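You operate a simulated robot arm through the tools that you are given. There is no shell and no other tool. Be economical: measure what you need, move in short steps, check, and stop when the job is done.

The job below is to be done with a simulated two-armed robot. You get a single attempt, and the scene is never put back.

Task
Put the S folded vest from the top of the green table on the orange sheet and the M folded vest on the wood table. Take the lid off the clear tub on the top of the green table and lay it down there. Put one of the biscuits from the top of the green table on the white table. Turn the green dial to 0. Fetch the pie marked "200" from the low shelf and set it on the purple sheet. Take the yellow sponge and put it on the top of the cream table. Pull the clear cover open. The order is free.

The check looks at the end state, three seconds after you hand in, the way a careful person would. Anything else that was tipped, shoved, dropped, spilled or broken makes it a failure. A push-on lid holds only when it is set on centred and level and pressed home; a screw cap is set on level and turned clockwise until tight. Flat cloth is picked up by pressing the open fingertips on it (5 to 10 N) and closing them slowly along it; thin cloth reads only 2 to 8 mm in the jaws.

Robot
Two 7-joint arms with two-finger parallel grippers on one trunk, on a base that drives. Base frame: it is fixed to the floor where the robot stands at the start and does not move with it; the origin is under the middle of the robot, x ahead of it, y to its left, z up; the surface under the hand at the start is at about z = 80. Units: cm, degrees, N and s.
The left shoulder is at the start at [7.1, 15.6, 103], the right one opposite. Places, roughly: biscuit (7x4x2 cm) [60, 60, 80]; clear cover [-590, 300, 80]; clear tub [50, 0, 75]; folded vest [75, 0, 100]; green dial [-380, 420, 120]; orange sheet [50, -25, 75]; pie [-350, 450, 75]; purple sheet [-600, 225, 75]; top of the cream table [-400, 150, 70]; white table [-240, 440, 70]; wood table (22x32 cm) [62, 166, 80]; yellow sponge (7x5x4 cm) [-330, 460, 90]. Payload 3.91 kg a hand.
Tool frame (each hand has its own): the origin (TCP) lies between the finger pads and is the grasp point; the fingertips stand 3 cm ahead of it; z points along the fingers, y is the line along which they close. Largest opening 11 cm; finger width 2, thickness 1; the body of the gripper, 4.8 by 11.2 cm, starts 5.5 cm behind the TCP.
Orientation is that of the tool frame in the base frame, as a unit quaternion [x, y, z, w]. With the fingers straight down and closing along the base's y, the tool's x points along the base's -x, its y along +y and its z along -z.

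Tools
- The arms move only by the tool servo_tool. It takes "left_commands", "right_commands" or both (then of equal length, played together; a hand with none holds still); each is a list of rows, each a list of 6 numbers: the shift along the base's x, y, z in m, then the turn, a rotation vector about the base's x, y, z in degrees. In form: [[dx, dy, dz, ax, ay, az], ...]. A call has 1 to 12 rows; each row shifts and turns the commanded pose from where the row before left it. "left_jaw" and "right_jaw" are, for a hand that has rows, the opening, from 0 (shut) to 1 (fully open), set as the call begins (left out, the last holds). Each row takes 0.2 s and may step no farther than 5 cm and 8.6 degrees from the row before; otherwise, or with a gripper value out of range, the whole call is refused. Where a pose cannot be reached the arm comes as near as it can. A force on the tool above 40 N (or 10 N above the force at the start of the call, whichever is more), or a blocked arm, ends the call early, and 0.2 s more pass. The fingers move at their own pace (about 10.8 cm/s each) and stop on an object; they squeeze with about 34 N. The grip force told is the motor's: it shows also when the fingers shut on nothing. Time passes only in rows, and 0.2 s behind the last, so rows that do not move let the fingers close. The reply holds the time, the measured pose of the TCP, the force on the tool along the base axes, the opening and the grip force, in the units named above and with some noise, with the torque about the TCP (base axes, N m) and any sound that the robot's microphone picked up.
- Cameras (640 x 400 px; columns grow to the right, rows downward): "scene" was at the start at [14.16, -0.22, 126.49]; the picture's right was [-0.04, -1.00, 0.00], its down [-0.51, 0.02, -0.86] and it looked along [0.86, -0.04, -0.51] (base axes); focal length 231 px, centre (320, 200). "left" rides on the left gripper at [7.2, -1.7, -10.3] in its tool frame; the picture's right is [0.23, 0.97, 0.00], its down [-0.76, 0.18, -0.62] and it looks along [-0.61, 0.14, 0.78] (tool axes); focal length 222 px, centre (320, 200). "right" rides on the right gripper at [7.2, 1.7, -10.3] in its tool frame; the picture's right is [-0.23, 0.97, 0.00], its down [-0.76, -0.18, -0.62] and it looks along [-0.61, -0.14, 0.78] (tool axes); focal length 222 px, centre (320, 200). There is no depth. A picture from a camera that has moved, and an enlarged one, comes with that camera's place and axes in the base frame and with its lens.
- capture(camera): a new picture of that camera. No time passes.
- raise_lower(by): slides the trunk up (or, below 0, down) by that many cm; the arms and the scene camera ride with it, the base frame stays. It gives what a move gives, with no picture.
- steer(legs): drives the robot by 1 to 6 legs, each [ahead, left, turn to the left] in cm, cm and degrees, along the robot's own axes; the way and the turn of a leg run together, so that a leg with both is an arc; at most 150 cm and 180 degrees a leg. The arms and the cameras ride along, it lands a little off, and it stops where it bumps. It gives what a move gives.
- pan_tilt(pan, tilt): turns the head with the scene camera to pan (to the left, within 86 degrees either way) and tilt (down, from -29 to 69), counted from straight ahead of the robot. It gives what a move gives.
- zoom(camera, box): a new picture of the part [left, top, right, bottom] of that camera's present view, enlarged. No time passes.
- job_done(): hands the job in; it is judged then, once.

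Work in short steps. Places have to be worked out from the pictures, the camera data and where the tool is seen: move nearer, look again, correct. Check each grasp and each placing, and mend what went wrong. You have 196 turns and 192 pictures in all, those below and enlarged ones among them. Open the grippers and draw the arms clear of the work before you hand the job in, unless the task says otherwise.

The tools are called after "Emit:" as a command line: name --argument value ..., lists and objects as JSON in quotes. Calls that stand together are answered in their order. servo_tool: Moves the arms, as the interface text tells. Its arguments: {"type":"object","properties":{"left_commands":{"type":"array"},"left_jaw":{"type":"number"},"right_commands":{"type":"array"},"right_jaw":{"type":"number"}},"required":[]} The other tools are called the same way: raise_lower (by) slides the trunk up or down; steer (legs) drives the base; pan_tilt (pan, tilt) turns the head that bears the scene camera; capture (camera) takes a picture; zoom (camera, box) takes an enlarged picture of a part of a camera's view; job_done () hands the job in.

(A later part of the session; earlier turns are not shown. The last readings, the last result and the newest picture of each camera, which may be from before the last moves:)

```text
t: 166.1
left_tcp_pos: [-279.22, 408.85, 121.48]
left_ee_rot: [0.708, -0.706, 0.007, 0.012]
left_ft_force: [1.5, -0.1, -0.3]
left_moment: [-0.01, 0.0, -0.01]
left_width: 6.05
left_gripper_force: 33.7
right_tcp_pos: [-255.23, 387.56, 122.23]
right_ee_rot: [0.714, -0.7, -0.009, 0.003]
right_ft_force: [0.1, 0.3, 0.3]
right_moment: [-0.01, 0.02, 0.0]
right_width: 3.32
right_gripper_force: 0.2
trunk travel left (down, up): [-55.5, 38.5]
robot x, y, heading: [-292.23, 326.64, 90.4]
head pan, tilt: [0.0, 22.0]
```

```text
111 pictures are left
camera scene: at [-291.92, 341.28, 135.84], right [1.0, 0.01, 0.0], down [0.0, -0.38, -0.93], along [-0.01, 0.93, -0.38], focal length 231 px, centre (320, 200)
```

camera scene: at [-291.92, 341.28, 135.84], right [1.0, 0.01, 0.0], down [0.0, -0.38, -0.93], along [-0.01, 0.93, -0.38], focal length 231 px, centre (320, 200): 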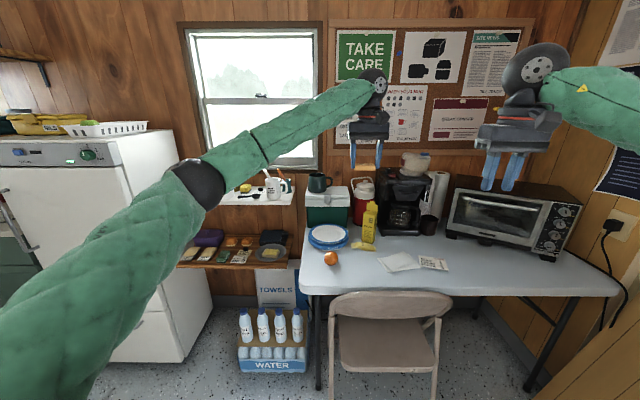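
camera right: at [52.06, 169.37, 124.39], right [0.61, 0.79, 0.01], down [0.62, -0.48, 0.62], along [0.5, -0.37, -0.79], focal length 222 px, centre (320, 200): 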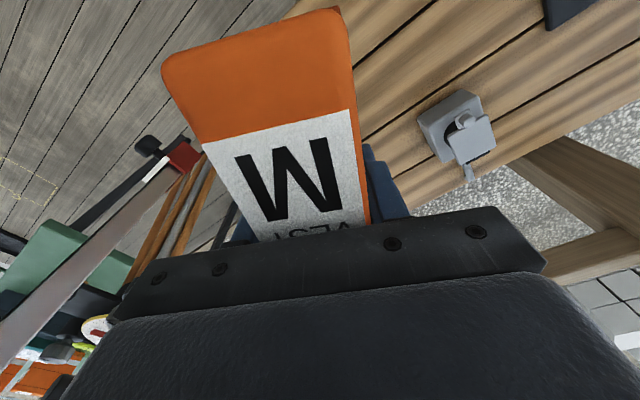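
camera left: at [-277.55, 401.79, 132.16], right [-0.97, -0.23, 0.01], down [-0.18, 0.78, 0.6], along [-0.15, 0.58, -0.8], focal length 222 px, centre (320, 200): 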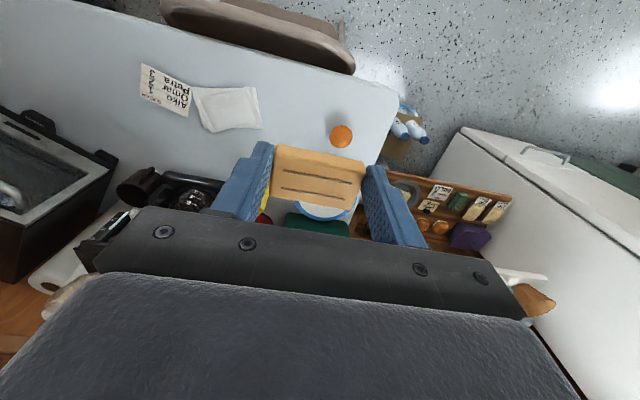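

Gap between orange and napkin is ~17 cm. Go to (−276.7, 415) and descend to z≈80.

Emit:
servo_tool --left_commands '[[0.012, 0.03, -0.02, 0, 0, 0], [0.013, 0.032, -0.02, 0, 0, 0], [0, 0, -0.045, 0, 0, 0], [0, 0, -0.045, 0, 0, 0], [0, 0, -0.045, 0, 0, 0], [0, 0, -0.045, 0, 0, 0], [0, 0, -0.045, 0, 0, 0], [0, 0, -0.045, 0, 0, 0], [0, 0, -0.045, 0, 0, 0], [0, 0, -0.045, 0, 0, 0]]'

Emit:
capture --camera "left"

Emit:
capture --camera "scene"

```text
t: 168.3
left_tcp_pos: [-277.17, 414.97, 81.81]
left_ee_rot: [0.708, -0.706, 0.009, 0.011]
left_ft_force: [-0.6, -0.4, -0.1]
left_moment: [0.0, 0.01, -0.01]
left_width: 6.05
left_gripper_force: 33.4
right_tcp_pos: [-255.38, 387.44, 122.16]
right_ee_rot: [0.715, -0.699, -0.009, 0.002]
right_ft_force: [0.0, -0.5, -0.1]
right_moment: [0.03, -0.03, 0.0]
right_width: 3.31
right_gripper_force: 0.1
trunk travel left (down, up): [-55.5, 38.5]
robot x, y, heading: [-291.91, 326.01, 90.6]
head pan, tilt: [0.0, 22.0]
```

```text
110 pictures are left
camera left: at [-275.44, 407.86, 92.35], right [-0.97, -0.23, 0.01], down [-0.18, 0.78, 0.6], along [-0.15, 0.59, -0.8], focal length 222 px, centre (320, 200)
```

left: 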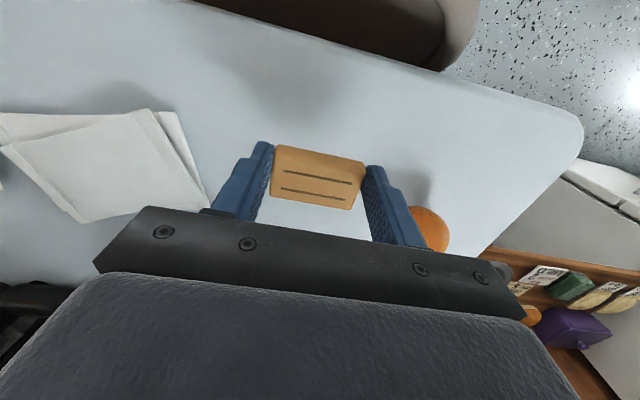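

```text
109 pictures are left
camera scene: at [-292.11, 341.31, 135.85], right [1.0, 0.01, 0.0], down [0.0, -0.38, -0.93], along [-0.01, 0.93, -0.38], focal length 231 px, centre (320, 200)
```

scene: 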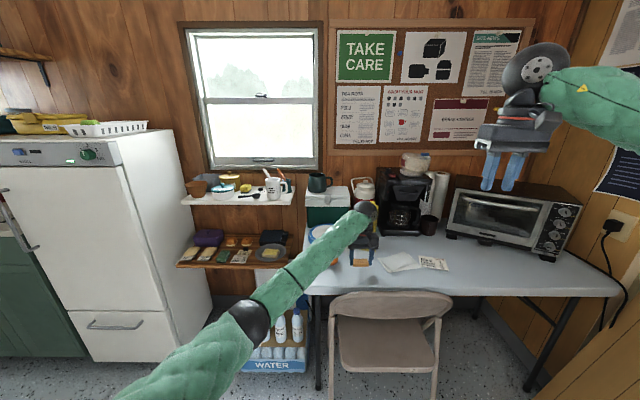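

Aligned; lower the biscuit in small steps to contact.

Emit:
servo_tool --left_commands '[[0.003, -0.003, -0.02, 0, 0, 0], [0, 0, -0.02, 0, 0, 0], [0, 0, -0.01, 0, 0, 0], [0, 0, -0.005, 0, 0, 0], [0, 0, -0.004, 0, 0, 0], [0, 0, -0.004, 0, 0, 0], [0, 0, -0.003, 0, 0, 0], [0, 0, -0.003, 0, 0, 0]]'

```text
t: 169.2
left_tcp_pos: [-276.64, 414.51, 76.94]
left_ee_rot: [-0.707, 0.708, -0.006, -0.007]
left_ft_force: [-1.9, -4.8, 17.6]
left_moment: [-0.11, 0.34, 0.01]
left_width: 6.06
left_gripper_force: 34.1
right_tcp_pos: [-255.51, 387.4, 122.18]
right_ee_rot: [0.715, -0.699, -0.008, 0.001]
right_ft_force: [-0.4, 0.1, -0.9]
right_moment: [-0.03, 0.01, 0.04]
right_width: 3.32
right_gripper_force: 0.0
trunk travel left (down, up): [-55.5, 38.5]
robot x, y, heading: [-292.02, 326.58, 90.6]
head pan, tilt: [0.0, 22.0]
stopped in row 4 (left hand): the force on the tool passed its limit at 48 N (the readings are from after the stop); the commanded pose is now the measured one
```

Contact at z≈76.9. Release and lift.

Emit:
servo_tool --left_commands '[[0, 0, 0.001, 0, 0, 0], [0, 0, 0, 0, 0, 0], [0, 0, 0, 0, 0, 0], [0, 0, 0.03, 0, 0, 0], [0, 0, 0.045, 0, 0, 0], [0, 0, 0.045, 0, 0, 0], [0, 0, 0.045, 0, 0, 0], [-0.01, -0.02, 0.04, 0, 0, 0], [-0.03, -0.03, 0, 0, 0, 0], [-0.03, -0.03, 0, 0, 0, 0]]' --left_jaw 0.72

Emit:
capture --camera "scene"

Emit:
zoom --camera "scene" --box '[160, 140, 400, 290]'

```text
t: 171.4
left_tcp_pos: [-283.81, 406.61, 97.43]
left_ee_rot: [-0.707, 0.707, -0.008, -0.008]
left_ft_force: [0.0, -0.9, 0.4]
left_moment: [0.0, 0.01, 0.0]
left_width: 7.9
left_gripper_force: 0.1
right_tcp_pos: [-255.55, 387.45, 122.36]
right_ee_rot: [0.715, -0.699, -0.008, 0.001]
right_ft_force: [-0.6, -0.3, 0.5]
right_moment: [0.07, 0.01, 0.0]
right_width: 3.29
right_gripper_force: 0.0
trunk travel left (down, up): [-55.5, 38.5]
robot x, y, heading: [-291.94, 326.75, 90.3]
head pan, tilt: [0.0, 22.0]
```

```text
108 pictures are left
camera scene: at [-292.22, 341.15, 135.87], right [1.0, 0.01, 0.0], down [0.0, -0.37, -0.93], along [-0.01, 0.93, -0.37], focal length 231 px, centre (320, 200)
```

scene: 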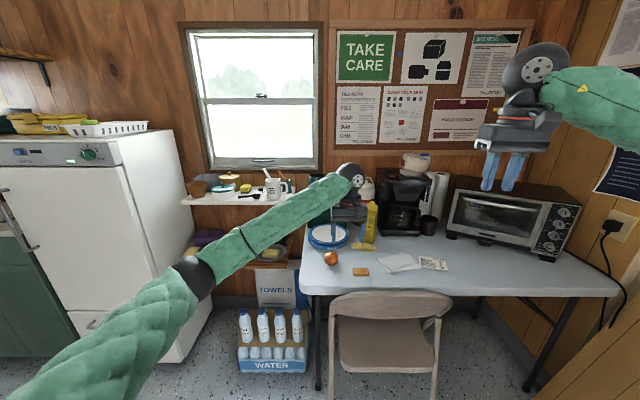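

```text
2.67 times, centred on (280, 215) of scene
camera zoom: at [-292.22, 341.15, 135.87], right [1.0, 0.01, 0.0], down [0.0, -0.37, -0.93], along [-0.01, 0.93, -0.37], focal length 616 px, centre (427, 160)
```

zoom: 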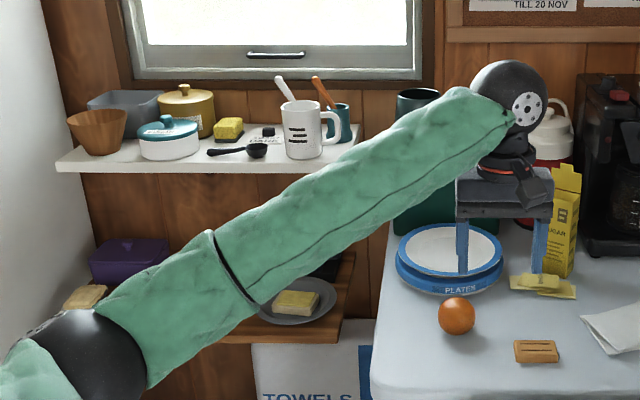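

Biscuit is on the white table. The yellow sponge sits on the upper shelf (other yellow bits are cheese/butter). Zoom on the dial panel and low shelf after moving the left hand back.

Emit:
servo_tool --left_commands '[[-0.02, -0.045, 0.0, 0, 0, 0], [-0.0, -0.045, 0, 0, 0, 0], [0, -0.04, 0, 0, 0, 0], [0.0, 0, 0.04, 0, 0, 0], [0, 0, 0.045, 0, 0, 0], [0, 0, 0.045, 0, 0, 0]]'

Emit:
pan_tilt --pan 35 --tilt 15

Emit:
capture --camera "scene"

```text
t: 172.8
left_tcp_pos: [-285.69, 393.55, 110.26]
left_ee_rot: [0.707, -0.707, 0.008, 0.008]
left_ft_force: [-0.3, -0.2, -0.2]
left_moment: [0.02, 0.03, 0.02]
left_width: 7.91
left_gripper_force: 0.0
right_tcp_pos: [-255.52, 387.36, 122.29]
right_ee_rot: [0.716, -0.698, -0.008, 0.001]
right_ft_force: [-0.1, -1.0, -0.2]
right_moment: [0.02, 0.03, 0.01]
right_width: 3.34
right_gripper_force: 0.0
trunk travel left (down, up): [-55.5, 38.5]
robot x, y, heading: [-292.35, 326.85, 90.4]
head pan, tilt: [0.0, 22.0]
```

```text
t: 173.9
left_tcp_pos: [-285.82, 393.65, 110.24]
left_ee_rot: [0.707, -0.707, 0.007, 0.009]
left_ft_force: [0.2, 0.3, -0.3]
left_moment: [0.0, 0.01, 0.01]
left_width: 7.92
left_gripper_force: 0.1
right_tcp_pos: [-255.46, 387.51, 122.29]
right_ee_rot: [0.715, -0.699, -0.008, 0.002]
right_ft_force: [-0.1, 0.8, -0.2]
right_moment: [-0.01, 0.0, 0.0]
right_width: 3.28
right_gripper_force: 0.1
trunk travel left (down, up): [-55.5, 38.5]
robot x, y, heading: [-291.94, 326.79, 90.6]
head pan, tilt: [35.0, 15.0]
```

```text
106 pictures are left
camera scene: at [-297.47, 339.56, 136.99], right [0.81, 0.58, 0.0], down [0.15, -0.21, -0.97], along [-0.56, 0.79, -0.26], focal length 231 px, centre (320, 200)
```

scene: 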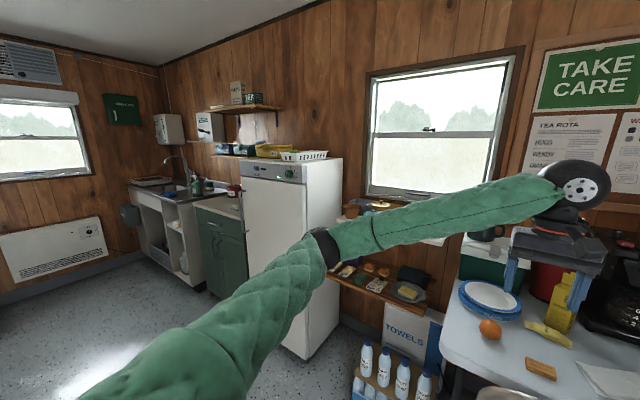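

Zoom on the appliance panel.

Emit:
zoom --camera "scene" --box '[225, 140, 355, 220]'

Emit:
zoom --camera "scene" --box '[320, 230, 460, 330]'

```text
4.92 times, centred on (290, 180) of scene
camera zoom: at [-297.47, 339.56, 136.99], right [0.81, 0.58, 0.0], down [0.15, -0.21, -0.97], along [-0.56, 0.79, -0.26], focal length 1137 px, centre (468, 298)
```

zoom: 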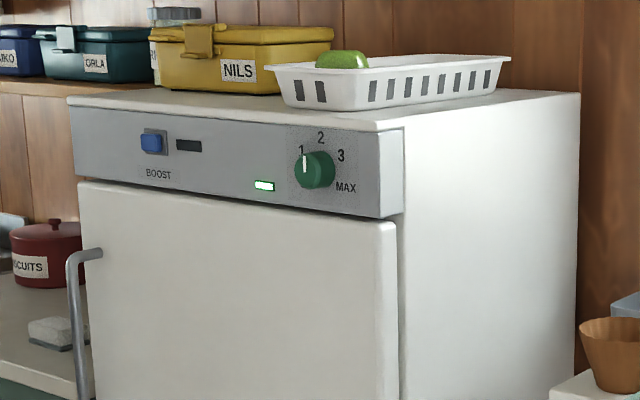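

```text
4.00 times, centred on (390, 280) of scene
camera zoom: at [-297.47, 339.56, 136.99], right [0.81, 0.58, 0.0], down [0.15, -0.21, -0.97], along [-0.56, 0.79, -0.26], focal length 924 px, centre (40, -120)
```

zoom: 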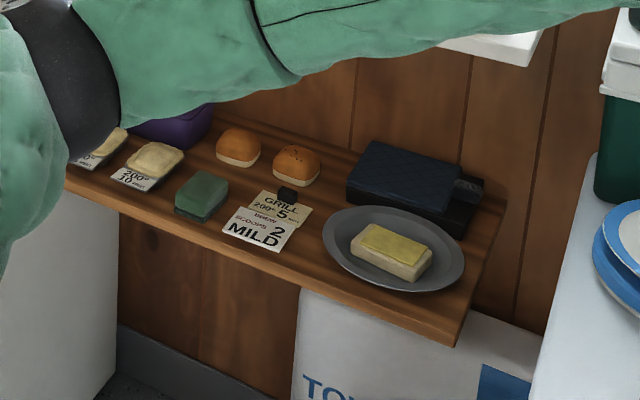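

The dial points at 1 and the 0 mark is hidden from here; pies have cards. Drive left to face the dial.

Emit:
steer --legs '[[0, 62, 0]]'

Emit:
pan_tilt --pan 10 --tilt 15

Emit:
capture --camera "scene"

```text
t: 177.3
left_tcp_pos: [-347.49, 392.93, 110.17]
left_ee_rot: [0.71, -0.705, 0.008, 0.008]
left_ft_force: [-0.6, 0.1, 0.7]
left_moment: [0.03, -0.01, -0.01]
left_width: 7.92
left_gripper_force: 0.0
right_tcp_pos: [-317.27, 387.06, 122.24]
right_ee_rot: [0.717, -0.697, -0.008, 0.002]
right_ft_force: [-0.1, 0.1, -0.2]
right_moment: [0.01, -0.01, 0.03]
right_width: 3.32
right_gripper_force: 0.0
trunk travel left (down, up): [-55.5, 38.5]
robot x, y, heading: [-353.13, 326.47, 90.9]
head pan, tilt: [35.0, 15.0]
```

```text
t: 178.2
left_tcp_pos: [-347.47, 392.99, 110.13]
left_ee_rot: [0.709, -0.705, 0.008, 0.008]
left_ft_force: [-0.1, -0.8, -0.7]
left_moment: [0.0, 0.01, 0.01]
left_width: 7.93
left_gripper_force: 0.1
right_tcp_pos: [-317.1, 386.89, 122.23]
right_ee_rot: [0.717, -0.697, -0.008, 0.002]
right_ft_force: [0.2, -0.2, 0.5]
right_moment: [0.01, 0.01, -0.04]
right_width: 3.32
right_gripper_force: 0.1
trunk travel left (down, up): [-55.5, 38.5]
robot x, y, heading: [-353.7, 326.41, 90.7]
head pan, tilt: [10.0, 15.0]
```

```text
103 pictures are left
camera scene: at [-355.17, 340.41, 136.99], right [0.98, 0.19, 0.0], down [0.05, -0.25, -0.97], along [-0.18, 0.95, -0.26], focal length 231 px, centre (320, 200)
```

scene: 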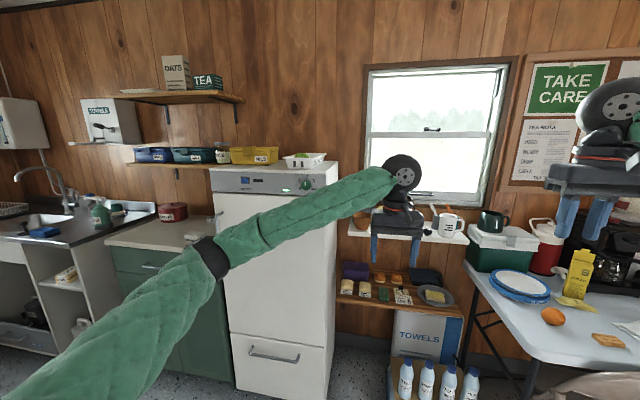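

Emit:
zoom --camera "scene" --box '[275, 165, 335, 205]'

Emit:
zoom --camera "scene" --box '[325, 255, 465, 325]'

```text
10.00 times, centred on (305, 185) of scene
camera zoom: at [-355.17, 340.41, 136.99], right [0.98, 0.19, 0.0], down [0.05, -0.25, -0.97], along [-0.18, 0.95, -0.26], focal length 2310 px, centre (470, 350)
```

zoom: 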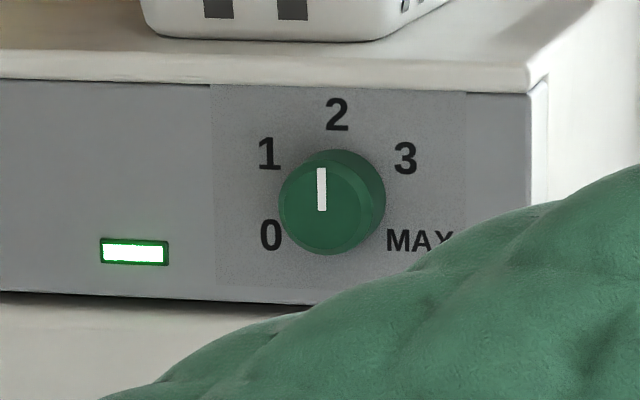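

```text
4.57 times, centred on (395, 290) of scene
camera zoom: at [-355.17, 340.41, 136.99], right [0.98, 0.19, 0.0], down [0.05, -0.25, -0.97], along [-0.18, 0.95, -0.26], focal length 1056 px, centre (-23, -211)
```

zoom: 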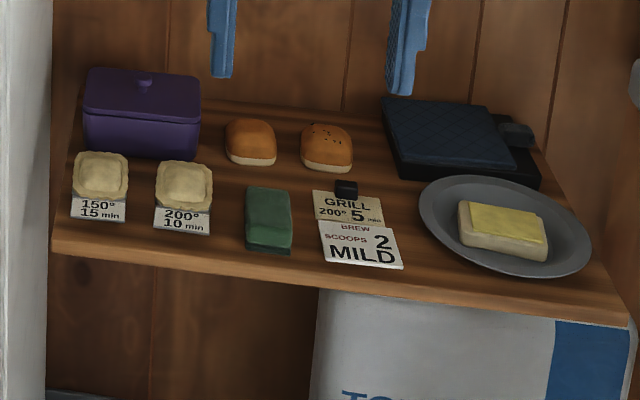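

The dial reads 2 (pointer up); 0 is ~115° counter‑clockwise. Triangulated dial (−376, 424, 119.7); pie "200" at (−351.5, 443.7, 64.5). Pitch the left hand to point at the panel and move in front of the dial.

Emit:
servo_tool --left_commands '[[-0.026, 0.008, 0.009, 8.2, 0, 0], [-0.026, 0.008, 0.009, 8.2, 0, 0], [-0.026, 0.01, 0.009, 8.2, 0, 0], [-0.026, 0.01, 0.009, 8.2, 0, 0], [-0.026, 0.01, 0.009, 8.2, 0, 0], [-0.026, 0.01, 0.009, 8.2, 0, 0], [-0.026, 0.01, 0.009, 8.2, 0, 0], [-0.026, 0.01, 0.009, 8.2, 0, 0], [-0.026, 0.01, 0.009, 8.2, 0, 0], [-0.026, 0.01, 0.009, 8.2, 0, 0], [-0.025, 0.01, 0.007, 8, 0, 0]]' --left_jaw 0.65

Emit:
capture --camera "left"

Emit:
capture --camera "scene"

```text
t: 180.6
left_tcp_pos: [-376.04, 403.58, 119.88]
left_ee_rot: [0.508, -0.503, -0.494, -0.496]
left_ft_force: [0.2, -0.1, -0.4]
left_moment: [0.0, -0.03, 0.02]
left_width: 7.15
left_gripper_force: 0.0
right_tcp_pos: [-317.16, 386.78, 122.37]
right_ee_rot: [0.717, -0.697, -0.008, 0.0]
right_ft_force: [-0.2, 0.8, -0.5]
right_moment: [-0.03, -0.04, -0.02]
right_width: 3.3
right_gripper_force: 0.0
trunk travel left (down, up): [-55.5, 38.5]
robot x, y, heading: [-353.05, 325.73, 90.9]
head pan, tilt: [10.0, 15.0]
```

```text
100 pictures are left
camera left: at [-374.51, 392.9, 112.95], right [-0.97, -0.01, -0.23], down [-0.18, -0.61, 0.77], along [-0.15, 0.79, 0.59], focal length 222 px, centre (320, 200)
```

left: 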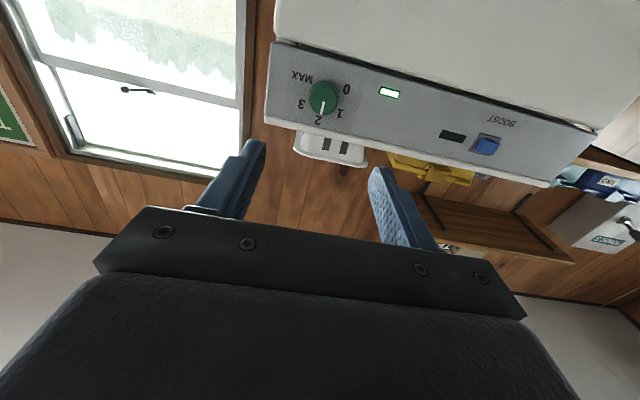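

```text
99 pictures are left
camera scene: at [-355.24, 340.43, 137.0], right [0.98, 0.19, 0.0], down [0.05, -0.25, -0.97], along [-0.18, 0.95, -0.26], focal length 231 px, centre (320, 200)
```

scene: 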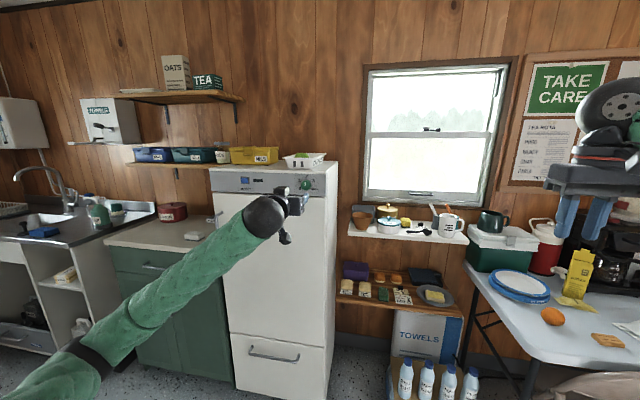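

Dial measured at (−376.7, 423, 119.5). Align, pre-rotate the wrist +50° (clockwise) and approach.

Emit:
servo_tool --left_commands '[[-0.007, 0, -0.004, 0, 8.4, 0], [0, 0, 0, 0, 8.4, 0], [0, 0, 0, 0, 8.4, 0], [0, 0, 0, 0, 8.4, 0], [0, 0, 0, 0, 8.4, 0], [0, 0, 0, 0, 8.4, 0], [0, 0.03, 0, 0, 0, 0], [0, 0.03, 0, 0, 0, 0], [0, 0.03, 0, 0, 0, 0], [0, 0.03, 0, 0, 0, 0]]' --left_jaw 0.6

Emit:
capture --camera "left"

Emit:
zoom --camera "scene" --box '[250, 150, 350, 215]'

```text
t: 182.8
left_tcp_pos: [-376.75, 415.46, 119.49]
left_ee_rot: [-0.25, 0.667, 0.662, 0.233]
left_ft_force: [-0.2, 0.8, 0.2]
left_moment: [0.02, 0.02, 0.04]
left_width: 6.62
left_gripper_force: 0.0
right_tcp_pos: [-317.1, 387.01, 122.26]
right_ee_rot: [0.718, -0.696, -0.008, 0.002]
right_ft_force: [-0.4, 0.8, -0.3]
right_moment: [0.0, 0.07, 0.02]
right_width: 3.29
right_gripper_force: 0.0
trunk travel left (down, up): [-55.5, 38.5]
robot x, y, heading: [-353.21, 325.65, 90.9]
head pan, tilt: [10.0, 15.0]
```

```text
98 pictures are left
camera left: at [-381.15, 404.82, 113.71], right [-0.8, -0.01, 0.6], down [0.48, -0.6, 0.64], along [0.36, 0.8, 0.49], focal length 222 px, centre (320, 200)
```

left: 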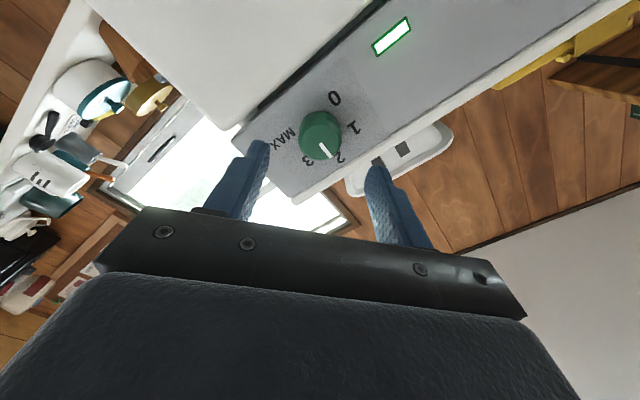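

```text
6.15 times, centred on (300, 182) of scene
camera zoom: at [-355.16, 340.46, 136.98], right [0.98, 0.19, 0.0], down [0.05, -0.26, -0.97], along [-0.18, 0.95, -0.26], focal length 1422 px, centre (443, 308)
```

zoom: 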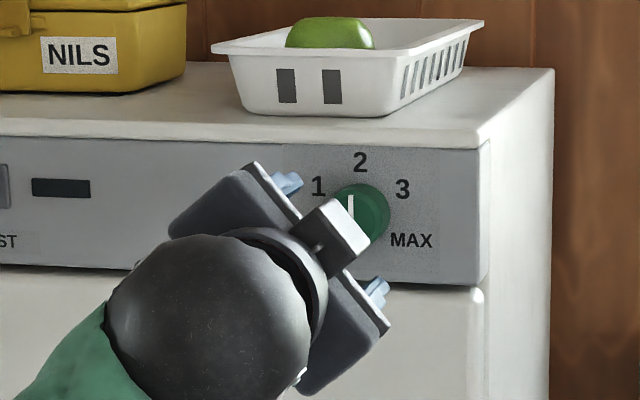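

Aligned. Advance with fingers open around the knob.

Emit:
servo_tool --left_commands '[[-0.004, 0.02, -0.001, 0, 0, 0], [0, 0.02, 0, 0, 0, 0], [0, 0.006, 0, 0, 0, 0], [0, 0.004, 0, 0, 0, 0]]'

Emit:
capture --camera "left"

Emit:
zoom --camera "scene" --box '[250, 150, 350, 215]'

```text
t: 183.8
left_tcp_pos: [-376.91, 420.36, 119.59]
left_ee_rot: [-0.25, 0.667, 0.662, 0.234]
left_ft_force: [0.3, -0.1, 0.7]
left_moment: [0.0, -0.01, 0.01]
left_width: 6.59
left_gripper_force: 0.1
right_tcp_pos: [-317.12, 387.14, 122.28]
right_ee_rot: [0.717, -0.697, -0.008, 0.002]
right_ft_force: [-0.2, -0.7, 0.2]
right_moment: [0.0, -0.01, -0.01]
right_width: 3.31
right_gripper_force: 0.0
trunk travel left (down, up): [-55.5, 38.5]
robot x, y, heading: [-353.28, 325.91, 90.9]
head pan, tilt: [10.0, 15.0]
```

```text
96 pictures are left
camera left: at [-381.42, 409.89, 113.7], right [-0.8, -0.01, 0.6], down [0.48, -0.61, 0.63], along [0.36, 0.8, 0.49], focal length 222 px, centre (320, 200)
```

left: 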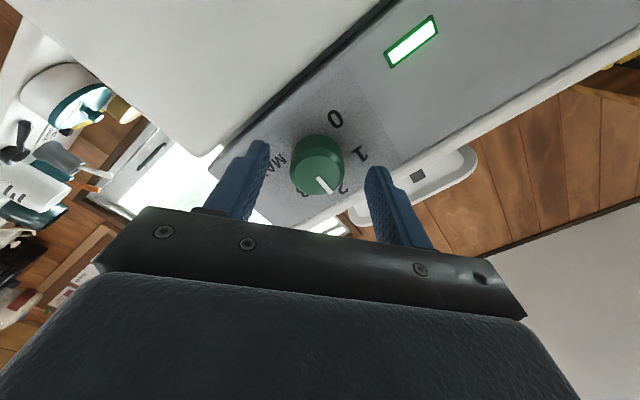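

```text
6.15 times, centred on (300, 182) of scene
camera zoom: at [-355.15, 340.42, 136.99], right [0.98, 0.19, 0.0], down [0.05, -0.25, -0.97], along [-0.18, 0.95, -0.26], focal length 1422 px, centre (443, 308)
```

zoom: 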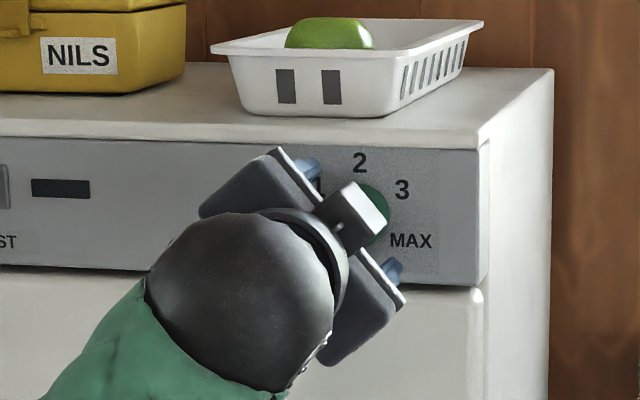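

Knob is centred between the fingertips. Advance 0.5 cm and close.

Emit:
servo_tool --left_commands '[[0, 0.005, 0, 0, 0, 0], [0, 0, 0, 0, 0, 0], [0, 0, 0, 0, 0, 0], [0, 0, 0, 0, 0, 0]]' --left_jaw 0.25

```text
t: 184.8
left_tcp_pos: [-376.91, 421.07, 119.43]
left_ee_rot: [-0.25, 0.667, 0.662, 0.234]
left_ft_force: [5.9, -16.0, -11.3]
left_moment: [0.28, 0.06, -0.78]
left_width: 3.65
left_gripper_force: 45.3
right_tcp_pos: [-317.15, 386.95, 122.25]
right_ee_rot: [0.717, -0.697, -0.009, 0.001]
right_ft_force: [0.6, 0.2, -0.3]
right_moment: [-0.01, -0.01, -0.04]
right_width: 3.3
right_gripper_force: 0.0
trunk travel left (down, up): [-55.5, 38.5]
robot x, y, heading: [-353.45, 326.06, 91.0]
head pan, tilt: [10.0, 15.0]
```

Knob gripped. Rotate counter-clockwise ~98° and check.

Emit:
servo_tool --left_commands '[[0, 0, 0, 0, -8.2, 0], [0, 0, 0, 0, -8.2, 0], [0, 0, 0, 0, -8.2, 0], [0, 0, 0, 0, -8.2, 0], [0, 0, 0, 0, -8.2, 0], [0, 0, 0, 0, -8.2, 0], [0, 0, 0, 0, -8.2, 0], [0, 0, 0, 0, -8.2, 0], [0, 0, 0, 0, -8.2, 0], [0, 0, 0, 0, -8.2, 0], [0, 0, 0, 0, -8.2, 0], [0, 0, 0, 0, -8.2, 0]]'

Emit:
capture --camera "left"

```text
t: 187.4
left_tcp_pos: [-376.59, 421.2, 119.49]
left_ee_rot: [0.664, -0.259, -0.244, -0.657]
left_ft_force: [35.3, 0.6, -8.1]
left_moment: [-0.22, 0.05, -0.66]
left_width: 3.67
left_gripper_force: 45.6
right_tcp_pos: [-316.75, 387.14, 122.15]
right_ee_rot: [0.717, -0.697, -0.008, 0.003]
right_ft_force: [0.8, -0.3, 0.8]
right_moment: [0.01, 0.03, -0.02]
right_width: 3.32
right_gripper_force: 0.0
trunk travel left (down, up): [-55.5, 38.5]
robot x, y, heading: [-353.26, 326.23, 90.9]
head pan, tilt: [10.0, 15.0]
```

```text
94 pictures are left
camera left: at [-370.33, 410.52, 116.15], right [-0.48, -0.01, -0.88], down [-0.7, -0.6, 0.38], along [-0.53, 0.8, 0.28], focal length 222 px, centre (320, 200)
```

left: 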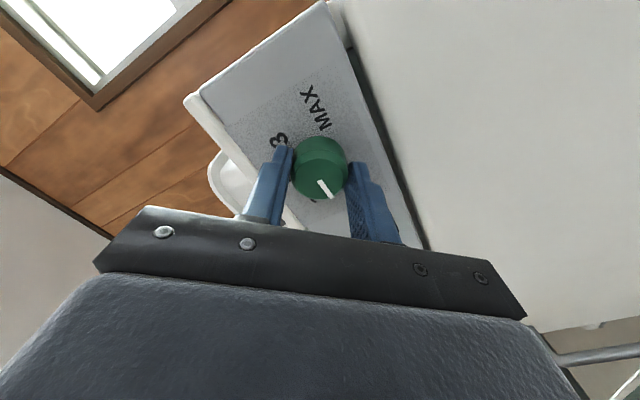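

Knob turned with the hand. Relieve the lateral force and rotate the remaining ~16°.

Emit:
servo_tool --left_commands '[[0.003, 0, 0, 0, 0, 0], [0, 0, 0, 0, -8.2, 0], [0, 0, 0, 0, -8.2, 0], [0, 0, 0, 0, 0, 0]]'

Emit:
capture --camera "left"

```text
t: 188.4
left_tcp_pos: [-376.52, 421.07, 119.5]
left_ee_rot: [0.691, -0.162, -0.147, -0.688]
left_ft_force: [19.5, 32.3, 25.0]
left_moment: [0.26, 0.08, -0.43]
left_width: 3.68
left_gripper_force: 45.1
right_tcp_pos: [-316.89, 387.12, 122.2]
right_ee_rot: [0.717, -0.697, -0.01, 0.002]
right_ft_force: [0.0, 0.4, 0.5]
right_moment: [0.0, 0.0, 0.02]
right_width: 3.33
right_gripper_force: 0.0
trunk travel left (down, up): [-55.5, 38.5]
robot x, y, heading: [-353.45, 326.11, 90.8]
head pan, tilt: [10.0, 15.0]
```

```text
93 pictures are left
camera left: at [-369.6, 410.5, 118.11], right [-0.21, 0.0, -0.98], down [-0.78, -0.61, 0.17], along [-0.59, 0.79, 0.12], focal length 222 px, centre (320, 200)
```

left: 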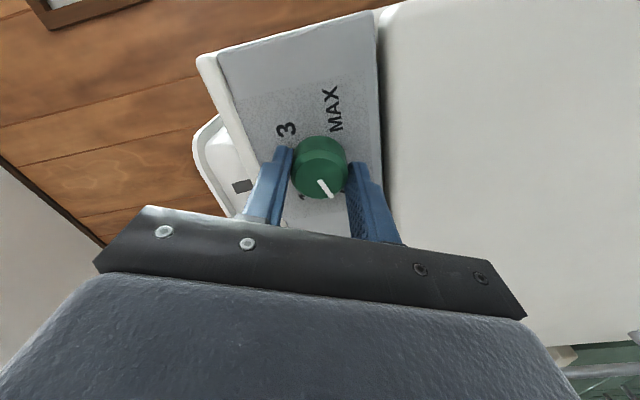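

Release, back off and inspect the dial.

Emit:
servo_tool --left_commands '[[0, 0, 0, 0, 0, 0], [0, 0, 0, 0, 0, 0], [0, -0.03, 0, 0, 0, 0], [0, -0.04, 0, 0, 0, 0], [0, -0.04, 0, 0, 0, 0], [-0.04, 0, -0.02, 0, 0, 0], [-0.04, 0, -0.02, 0, 0, 0], [-0.04, 0, -0.02, 0, 0, 0]]' --left_jaw 0.6

Emit:
zoom --camera "scene" --box '[260, 160, 340, 210]'

```text
t: 190.2
left_tcp_pos: [-388.58, 410.17, 113.36]
left_ee_rot: [0.693, -0.162, -0.145, -0.688]
left_ft_force: [0.3, 0.0, 0.5]
left_moment: [0.01, 0.02, -0.03]
left_width: 6.58
left_gripper_force: 0.1
right_tcp_pos: [-317.15, 386.98, 122.37]
right_ee_rot: [0.717, -0.697, -0.008, 0.002]
right_ft_force: [0.0, -0.1, 0.2]
right_moment: [-0.02, -0.04, -0.01]
right_width: 3.31
right_gripper_force: 0.0
trunk travel left (down, up): [-55.5, 38.5]
robot x, y, heading: [-353.17, 325.98, 90.7]
head pan, tilt: [10.0, 15.0]
```

```text
8.00 times, centred on (300, 185) of scene
camera zoom: at [-355.24, 340.47, 136.99], right [0.98, 0.19, 0.0], down [0.05, -0.26, -0.97], along [-0.18, 0.95, -0.26], focal length 1848 px, centre (480, 320)
```

zoom: 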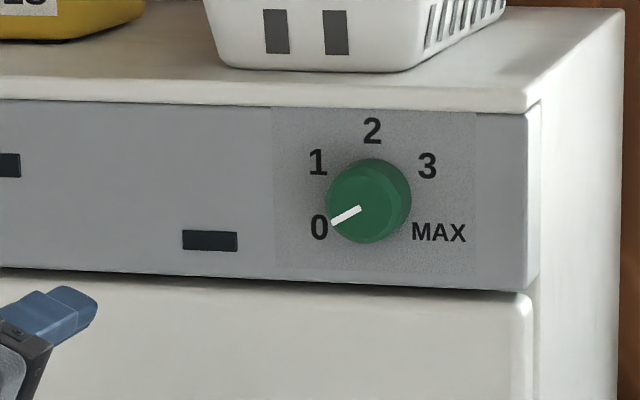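

Dial is at 0. Rotate the left hand back to pointing down, pulling back from the fridge; retract the right hand.

Emit:
servo_tool --left_commands '[[0.0, -0.03, 0, 0, 8.05, 0], [0.0, -0.03, 0, 0, 8.05, 0], [0.02, 0, 0, 0, 8.05, 0], [0.02, 0, 0, 0, 8.05, 0], [0.02, 0, 0, 0, 8.05, 0], [0.02, 0, 0, 0, 8.05, 0], [0.02, 0, 0, 0, 8.05, 0], [0.02, 0, 0, 0, 8.05, 0]]' --right_commands '[[0, -0.03, 0, 0, 0, 0], [0, -0.03, 0, 0, 0, 0], [0, -0.03, 0, 0, 0, 0], [0, -0.03, 0, 0, 0, 0], [0, -0.02, 0, 0, 0, 0], [0, 0, 0, 0, 0, 0], [0, 0, 0, 0, 0, 0], [0, 0, 0, 0, 0, 0]]'

Emit:
servo_tool --left_commands '[[0, -0.01, 0, -8.2, 0, 0], [0, -0.01, 0, -8.2, 0, 0], [0, -0.01, 0, -8.2, 0, 0], [0, -0.01, 0, -8.2, 0, 0], [0, -0.01, 0, -8.2, 0, 0], [0, -0.0, 0, -8.2, 0, 0], [0, 0, 0, -8.2, 0, 0], [0, 0, 0, -8.2, 0, 0], [0, 0, 0, -8.2, 0, 0], [0, 0, 0, -8.2, 0, 0], [0, 0, 0, -8, 0, 0]]'

```text
t: 192.0
left_tcp_pos: [-376.91, 404.2, 113.41]
left_ee_rot: [0.506, -0.504, -0.493, -0.496]
left_ft_force: [0.5, -0.5, 0.7]
left_moment: [-0.04, -0.01, 0.01]
left_width: 6.62
left_gripper_force: 0.1
right_tcp_pos: [-317.27, 372.8, 122.23]
right_ee_rot: [0.717, -0.697, -0.009, 0.002]
right_ft_force: [-0.6, -0.4, -0.3]
right_moment: [0.01, 0.0, 0.02]
right_width: 3.3
right_gripper_force: 0.0
trunk travel left (down, up): [-55.5, 38.5]
robot x, y, heading: [-353.19, 326.12, 90.8]
head pan, tilt: [10.0, 15.0]
```

```text
t: 194.4
left_tcp_pos: [-376.84, 399.19, 113.49]
left_ee_rot: [0.71, -0.704, 0.008, 0.009]
left_ft_force: [-0.5, -0.6, -0.7]
left_moment: [-0.02, 0.02, 0.0]
left_width: 6.6
left_gripper_force: 0.0
right_tcp_pos: [-317.12, 372.87, 122.18]
right_ee_rot: [0.717, -0.697, -0.009, 0.001]
right_ft_force: [-0.6, -0.2, 0.0]
right_moment: [0.02, 0.01, -0.04]
right_width: 3.32
right_gripper_force: 0.0
trunk travel left (down, up): [-55.5, 38.5]
robot x, y, heading: [-353.62, 325.84, 90.9]
head pan, tilt: [10.0, 15.0]
```

Retract the left hand, then drive to (−338,366) in front of the shelves.

Emit:
servo_tool --left_commands '[[0.03, -0.03, 0, 0, 0, 0], [0.03, -0.03, 0, 0, 0, 0], [0.03, -0.03, 0, 0, 0, 0], [0.03, -0.03, 0, 0, 0, 0], [0, -0.04, 0, 0, 0, 0]]'

Emit:
steer --legs '[[36, -15, -1]]'

Emit:
pan_tilt --pan 0 --tilt 38

Emit:
capture --camera "scene"

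Emit:
capture --camera "left"

```text
t: 195.6
left_tcp_pos: [-365.0, 382.97, 113.28]
left_ee_rot: [0.709, -0.705, 0.008, 0.007]
left_ft_force: [-1.3, -0.6, -0.2]
left_moment: [0.02, -0.02, -0.03]
left_width: 6.59
left_gripper_force: 0.0
right_tcp_pos: [-317.32, 372.8, 122.44]
right_ee_rot: [0.717, -0.697, -0.008, 0.001]
right_ft_force: [0.1, -0.5, 0.0]
right_moment: [0.01, -0.02, -0.02]
right_width: 3.28
right_gripper_force: 0.2
trunk travel left (down, up): [-55.5, 38.5]
robot x, y, heading: [-353.33, 325.94, 90.9]
head pan, tilt: [10.0, 15.0]
```

```text
t: 198.2
left_tcp_pos: [-350.03, 419.08, 113.16]
left_ee_rot: [-0.706, 0.708, -0.008, -0.01]
left_ft_force: [-0.6, 0.1, 0.1]
left_moment: [0.02, 0.0, 0.01]
left_width: 6.61
left_gripper_force: 0.0
right_tcp_pos: [-302.29, 408.5, 122.33]
right_ee_rot: [0.713, -0.701, -0.009, 0.001]
right_ft_force: [-0.5, -0.2, -1.0]
right_moment: [0.03, 0.03, -0.01]
right_width: 3.31
right_gripper_force: 0.1
trunk travel left (down, up): [-55.5, 38.5]
robot x, y, heading: [-338.79, 362.13, 90.1]
head pan, tilt: [10.0, 15.0]
stopped in leg 1: the robot was blocked; the commanded pose is now the measured one
```

```text
t: 199.0
left_tcp_pos: [-350.01, 419.03, 113.24]
left_ee_rot: [-0.706, 0.708, -0.007, -0.009]
left_ft_force: [0.9, 1.0, -0.1]
left_moment: [-0.03, -0.04, 0.0]
left_width: 6.58
left_gripper_force: 0.0
right_tcp_pos: [-302.34, 408.56, 122.21]
right_ee_rot: [0.714, -0.7, -0.008, 0.001]
right_ft_force: [0.1, 0.3, 0.3]
right_moment: [0.0, 0.01, 0.02]
right_width: 3.31
right_gripper_force: 0.1
trunk travel left (down, up): [-55.5, 38.5]
robot x, y, heading: [-339.31, 362.18, 90.4]
head pan, tilt: [0.0, 38.0]
```

```text
91 pictures are left
camera scene: at [-339.0, 375.83, 133.35], right [1.0, 0.01, 0.0], down [0.0, -0.61, -0.79], along [0.0, 0.79, -0.61], focal length 231 px, centre (320, 200)
```

scene: 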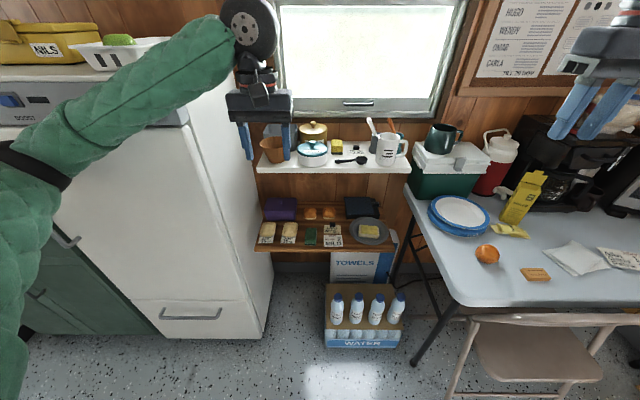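

```text
90 pictures are left
camera left: at [-348.45, 411.92, 123.72], right [-0.97, -0.22, 0.01], down [-0.17, 0.78, 0.61], along [-0.14, 0.59, -0.8], focal length 222 px, centre (320, 200)
```

left: 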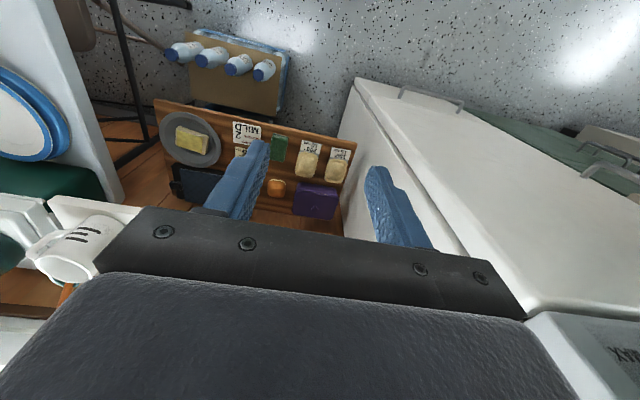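

Upper shelf front edge is at y≈443, z≈93, right above the pies (pie at (−352,443.5,64)), so the left hand must come in tilted from the front. Zoom for details.

Emit:
zoom --camera "scene" --box '[240, 120, 420, 260]'

Emit:
zoom --camera "left" --box '[140, 80, 400, 240]'

```text
2.86 times, centred on (330, 190) of scene
camera zoom: at [-339.0, 375.83, 133.35], right [1.0, 0.01, 0.0], down [0.0, -0.61, -0.79], along [0.0, 0.79, -0.61], focal length 660 px, centre (291, 229)
```

zoom: 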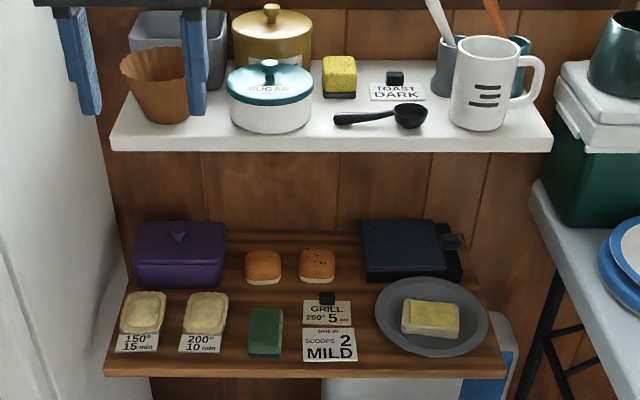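

```text
2.46 times, centred on (270, 160) of left
camera zoom: at [-348.45, 411.92, 123.72], right [-0.97, -0.22, 0.01], down [-0.17, 0.78, 0.61], along [-0.14, 0.59, -0.8], focal length 547 px, centre (443, 298)
```

zoom: 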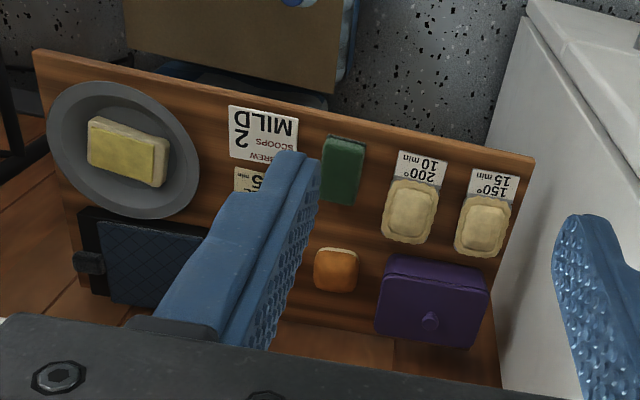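

Emit:
zoom --camera "scene" --box '[295, 125, 375, 175]'

Emit:
zoom --camera "scene" --box '[250, 205, 330, 255]'

```text
8.00 times, centred on (335, 150) of scene
camera zoom: at [-339.0, 375.83, 133.35], right [1.0, 0.01, 0.0], down [0.0, -0.61, -0.79], along [0.0, 0.79, -0.61], focal length 1848 px, centre (200, 600)
```

zoom: 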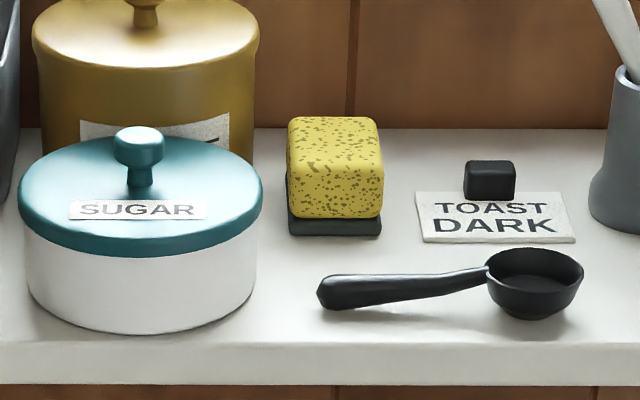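

```text
8.00 times, centred on (290, 230) of scene
camera zoom: at [-339.0, 375.83, 133.35], right [1.0, 0.01, 0.0], down [0.0, -0.61, -0.79], along [0.0, 0.79, -0.61], focal length 1848 px, centre (560, -40)
```

zoom: 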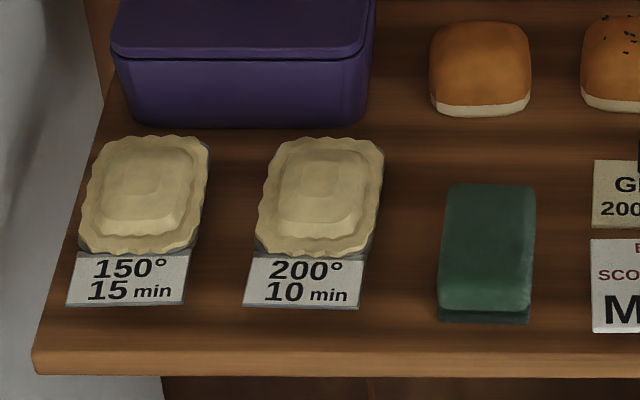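

Both grasps planned: pie 200 at (−351.5,444.3,~64) with 35° tilt. Bring the left hand to the pre-grasp in front of the low shelf.

Emit:
servo_tool --left_commands '[[-0.003, 0, -0.03, 7, 0, 0], [-0.003, 0, -0.03, 7, 0, 0], [-0.003, 0, -0.03, 7, 0, 0], [-0.003, 0, -0.03, 7, 0, 0], [-0.003, 0, -0.03, 7, 0, 0], [0, 0.02, -0.04, 0, 0, 0], [0, 0.02, -0.04, 0, 0, 0], [0, 0.02, -0.04, 0, 0, 0], [0, 0.02, -0.04, 0, 0, 0]]' --left_jaw 0.73

Emit:
capture --camera "left"

Emit:
capture --camera "scene"

```text
t: 201.0
left_tcp_pos: [-351.62, 427.33, 82.03]
left_ee_rot: [-0.676, 0.677, 0.206, 0.203]
left_ft_force: [-0.4, 0.0, 0.2]
left_moment: [-0.02, -0.03, -0.02]
left_width: 8.02
left_gripper_force: 0.0
right_tcp_pos: [-302.48, 408.46, 122.29]
right_ee_rot: [0.714, -0.7, -0.008, 0.002]
right_ft_force: [-0.4, 0.7, 0.4]
right_moment: [0.0, 0.01, -0.04]
right_width: 3.32
right_gripper_force: 0.1
trunk travel left (down, up): [-55.5, 38.5]
robot x, y, heading: [-339.1, 361.83, 90.5]
head pan, tilt: [0.0, 38.0]
```

```text
85 pictures are left
camera left: at [-350.11, 415.34, 86.68], right [-0.97, -0.19, -0.12], down [-0.17, 0.29, 0.94], along [-0.14, 0.94, -0.31], focal length 222 px, centre (320, 200)
```

left: 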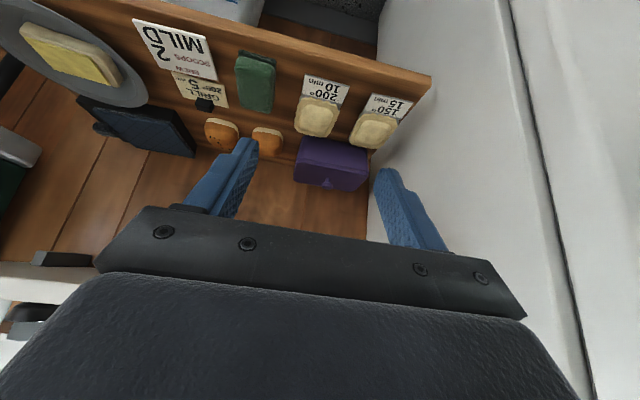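

```text
84 pictures are left
camera scene: at [-339.07, 375.95, 133.34], right [1.0, 0.01, 0.0], down [0.0, -0.62, -0.79], along [0.0, 0.79, -0.62], focal length 231 px, centre (320, 200)
```

scene: 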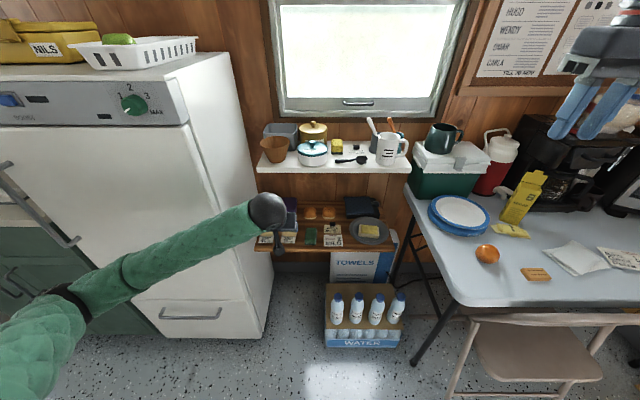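

Pie confirmed at (−352.1,443.7). Move in diagonally to just above.

Emit:
servo_tool --left_commands '[[-0.001, 0.03, -0.03, 0, 0, 0], [-0.001, 0.03, -0.03, 0, 0, 0], [-0.001, 0.03, -0.03, 0, 0, 0], [-0.001, 0.03, -0.03, 0, 0, 0], [0, 0.025, -0.02, 0, 0, 0]]'

Emit:
capture --camera "left"

Emit:
zoom --camera "scene" --box '[240, 180, 340, 260]'

```text
t: 202.2
left_tcp_pos: [-352.05, 441.39, 67.89]
left_ee_rot: [-0.676, 0.678, 0.206, 0.204]
left_ft_force: [0.0, 0.4, -0.3]
left_moment: [-0.01, 0.02, 0.04]
left_width: 8.03
left_gripper_force: 0.0
right_tcp_pos: [-302.36, 408.63, 122.33]
right_ee_rot: [0.714, -0.7, -0.008, 0.002]
right_ft_force: [-0.6, 0.5, 0.5]
right_moment: [0.0, -0.01, 0.03]
right_width: 3.32
right_gripper_force: 0.0
trunk travel left (down, up): [-55.5, 38.5]
robot x, y, heading: [-339.27, 361.86, 90.1]
head pan, tilt: [0.0, 38.0]
```

```text
83 pictures are left
camera left: at [-350.5, 429.48, 72.61], right [-0.97, -0.19, -0.12], down [-0.17, 0.29, 0.94], along [-0.14, 0.94, -0.31], focal length 222 px, centre (320, 200)
```

left: 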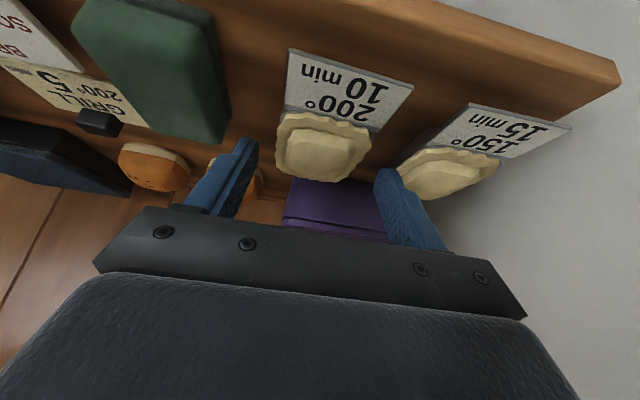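

```text
5.00 times, centred on (290, 220) of scene
camera zoom: at [-339.02, 375.96, 133.33], right [1.0, 0.01, 0.0], down [0.0, -0.62, -0.79], along [0.0, 0.79, -0.62], focal length 1155 px, centre (470, 100)
```

zoom: 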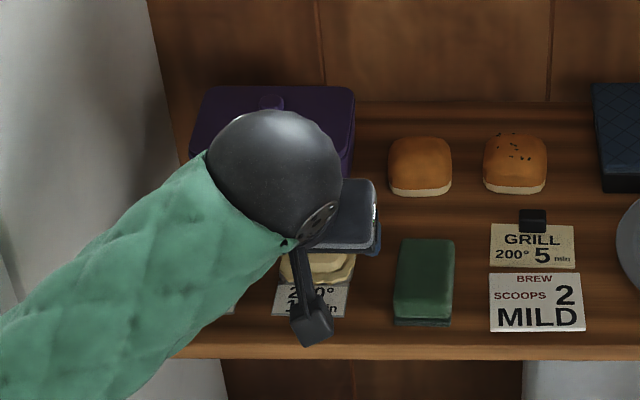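

Fingers straddle pie 200, clear of pie 150. Lower 2.2 cm more.

Emit:
servo_tool --left_commands '[[0, 0.005, -0.01, 0, 0, 0], [0, 0.005, -0.007, 0, 0, 0], [0, 0.002, -0.005, 0, 0, 0]]'

Emit:
capture --camera "left"

```text
t: 203.0
left_tcp_pos: [-352.05, 442.82, 66.03]
left_ee_rot: [-0.676, 0.678, 0.206, 0.204]
left_ft_force: [-0.8, 0.3, 0.5]
left_moment: [0.0, 0.04, 0.01]
left_width: 8.03
left_gripper_force: 0.1
right_tcp_pos: [-302.41, 408.54, 122.32]
right_ee_rot: [0.714, -0.7, -0.009, 0.002]
right_ft_force: [0.6, 0.5, -0.5]
right_moment: [0.02, 0.02, -0.02]
right_width: 3.31
right_gripper_force: 0.2
trunk travel left (down, up): [-55.5, 38.5]
robot x, y, heading: [-338.6, 362.23, 90.4]
head pan, tilt: [0.0, 38.0]
```

```text
81 pictures are left
camera left: at [-350.47, 430.89, 70.48], right [-0.97, -0.19, -0.12], down [-0.17, 0.29, 0.94], along [-0.14, 0.94, -0.32], focal length 222 px, centre (320, 200)
```

left: 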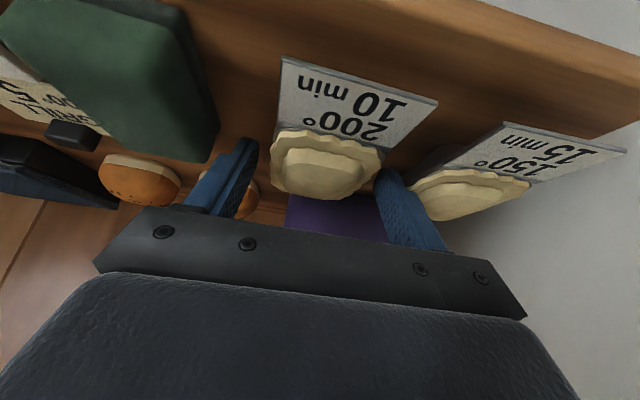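

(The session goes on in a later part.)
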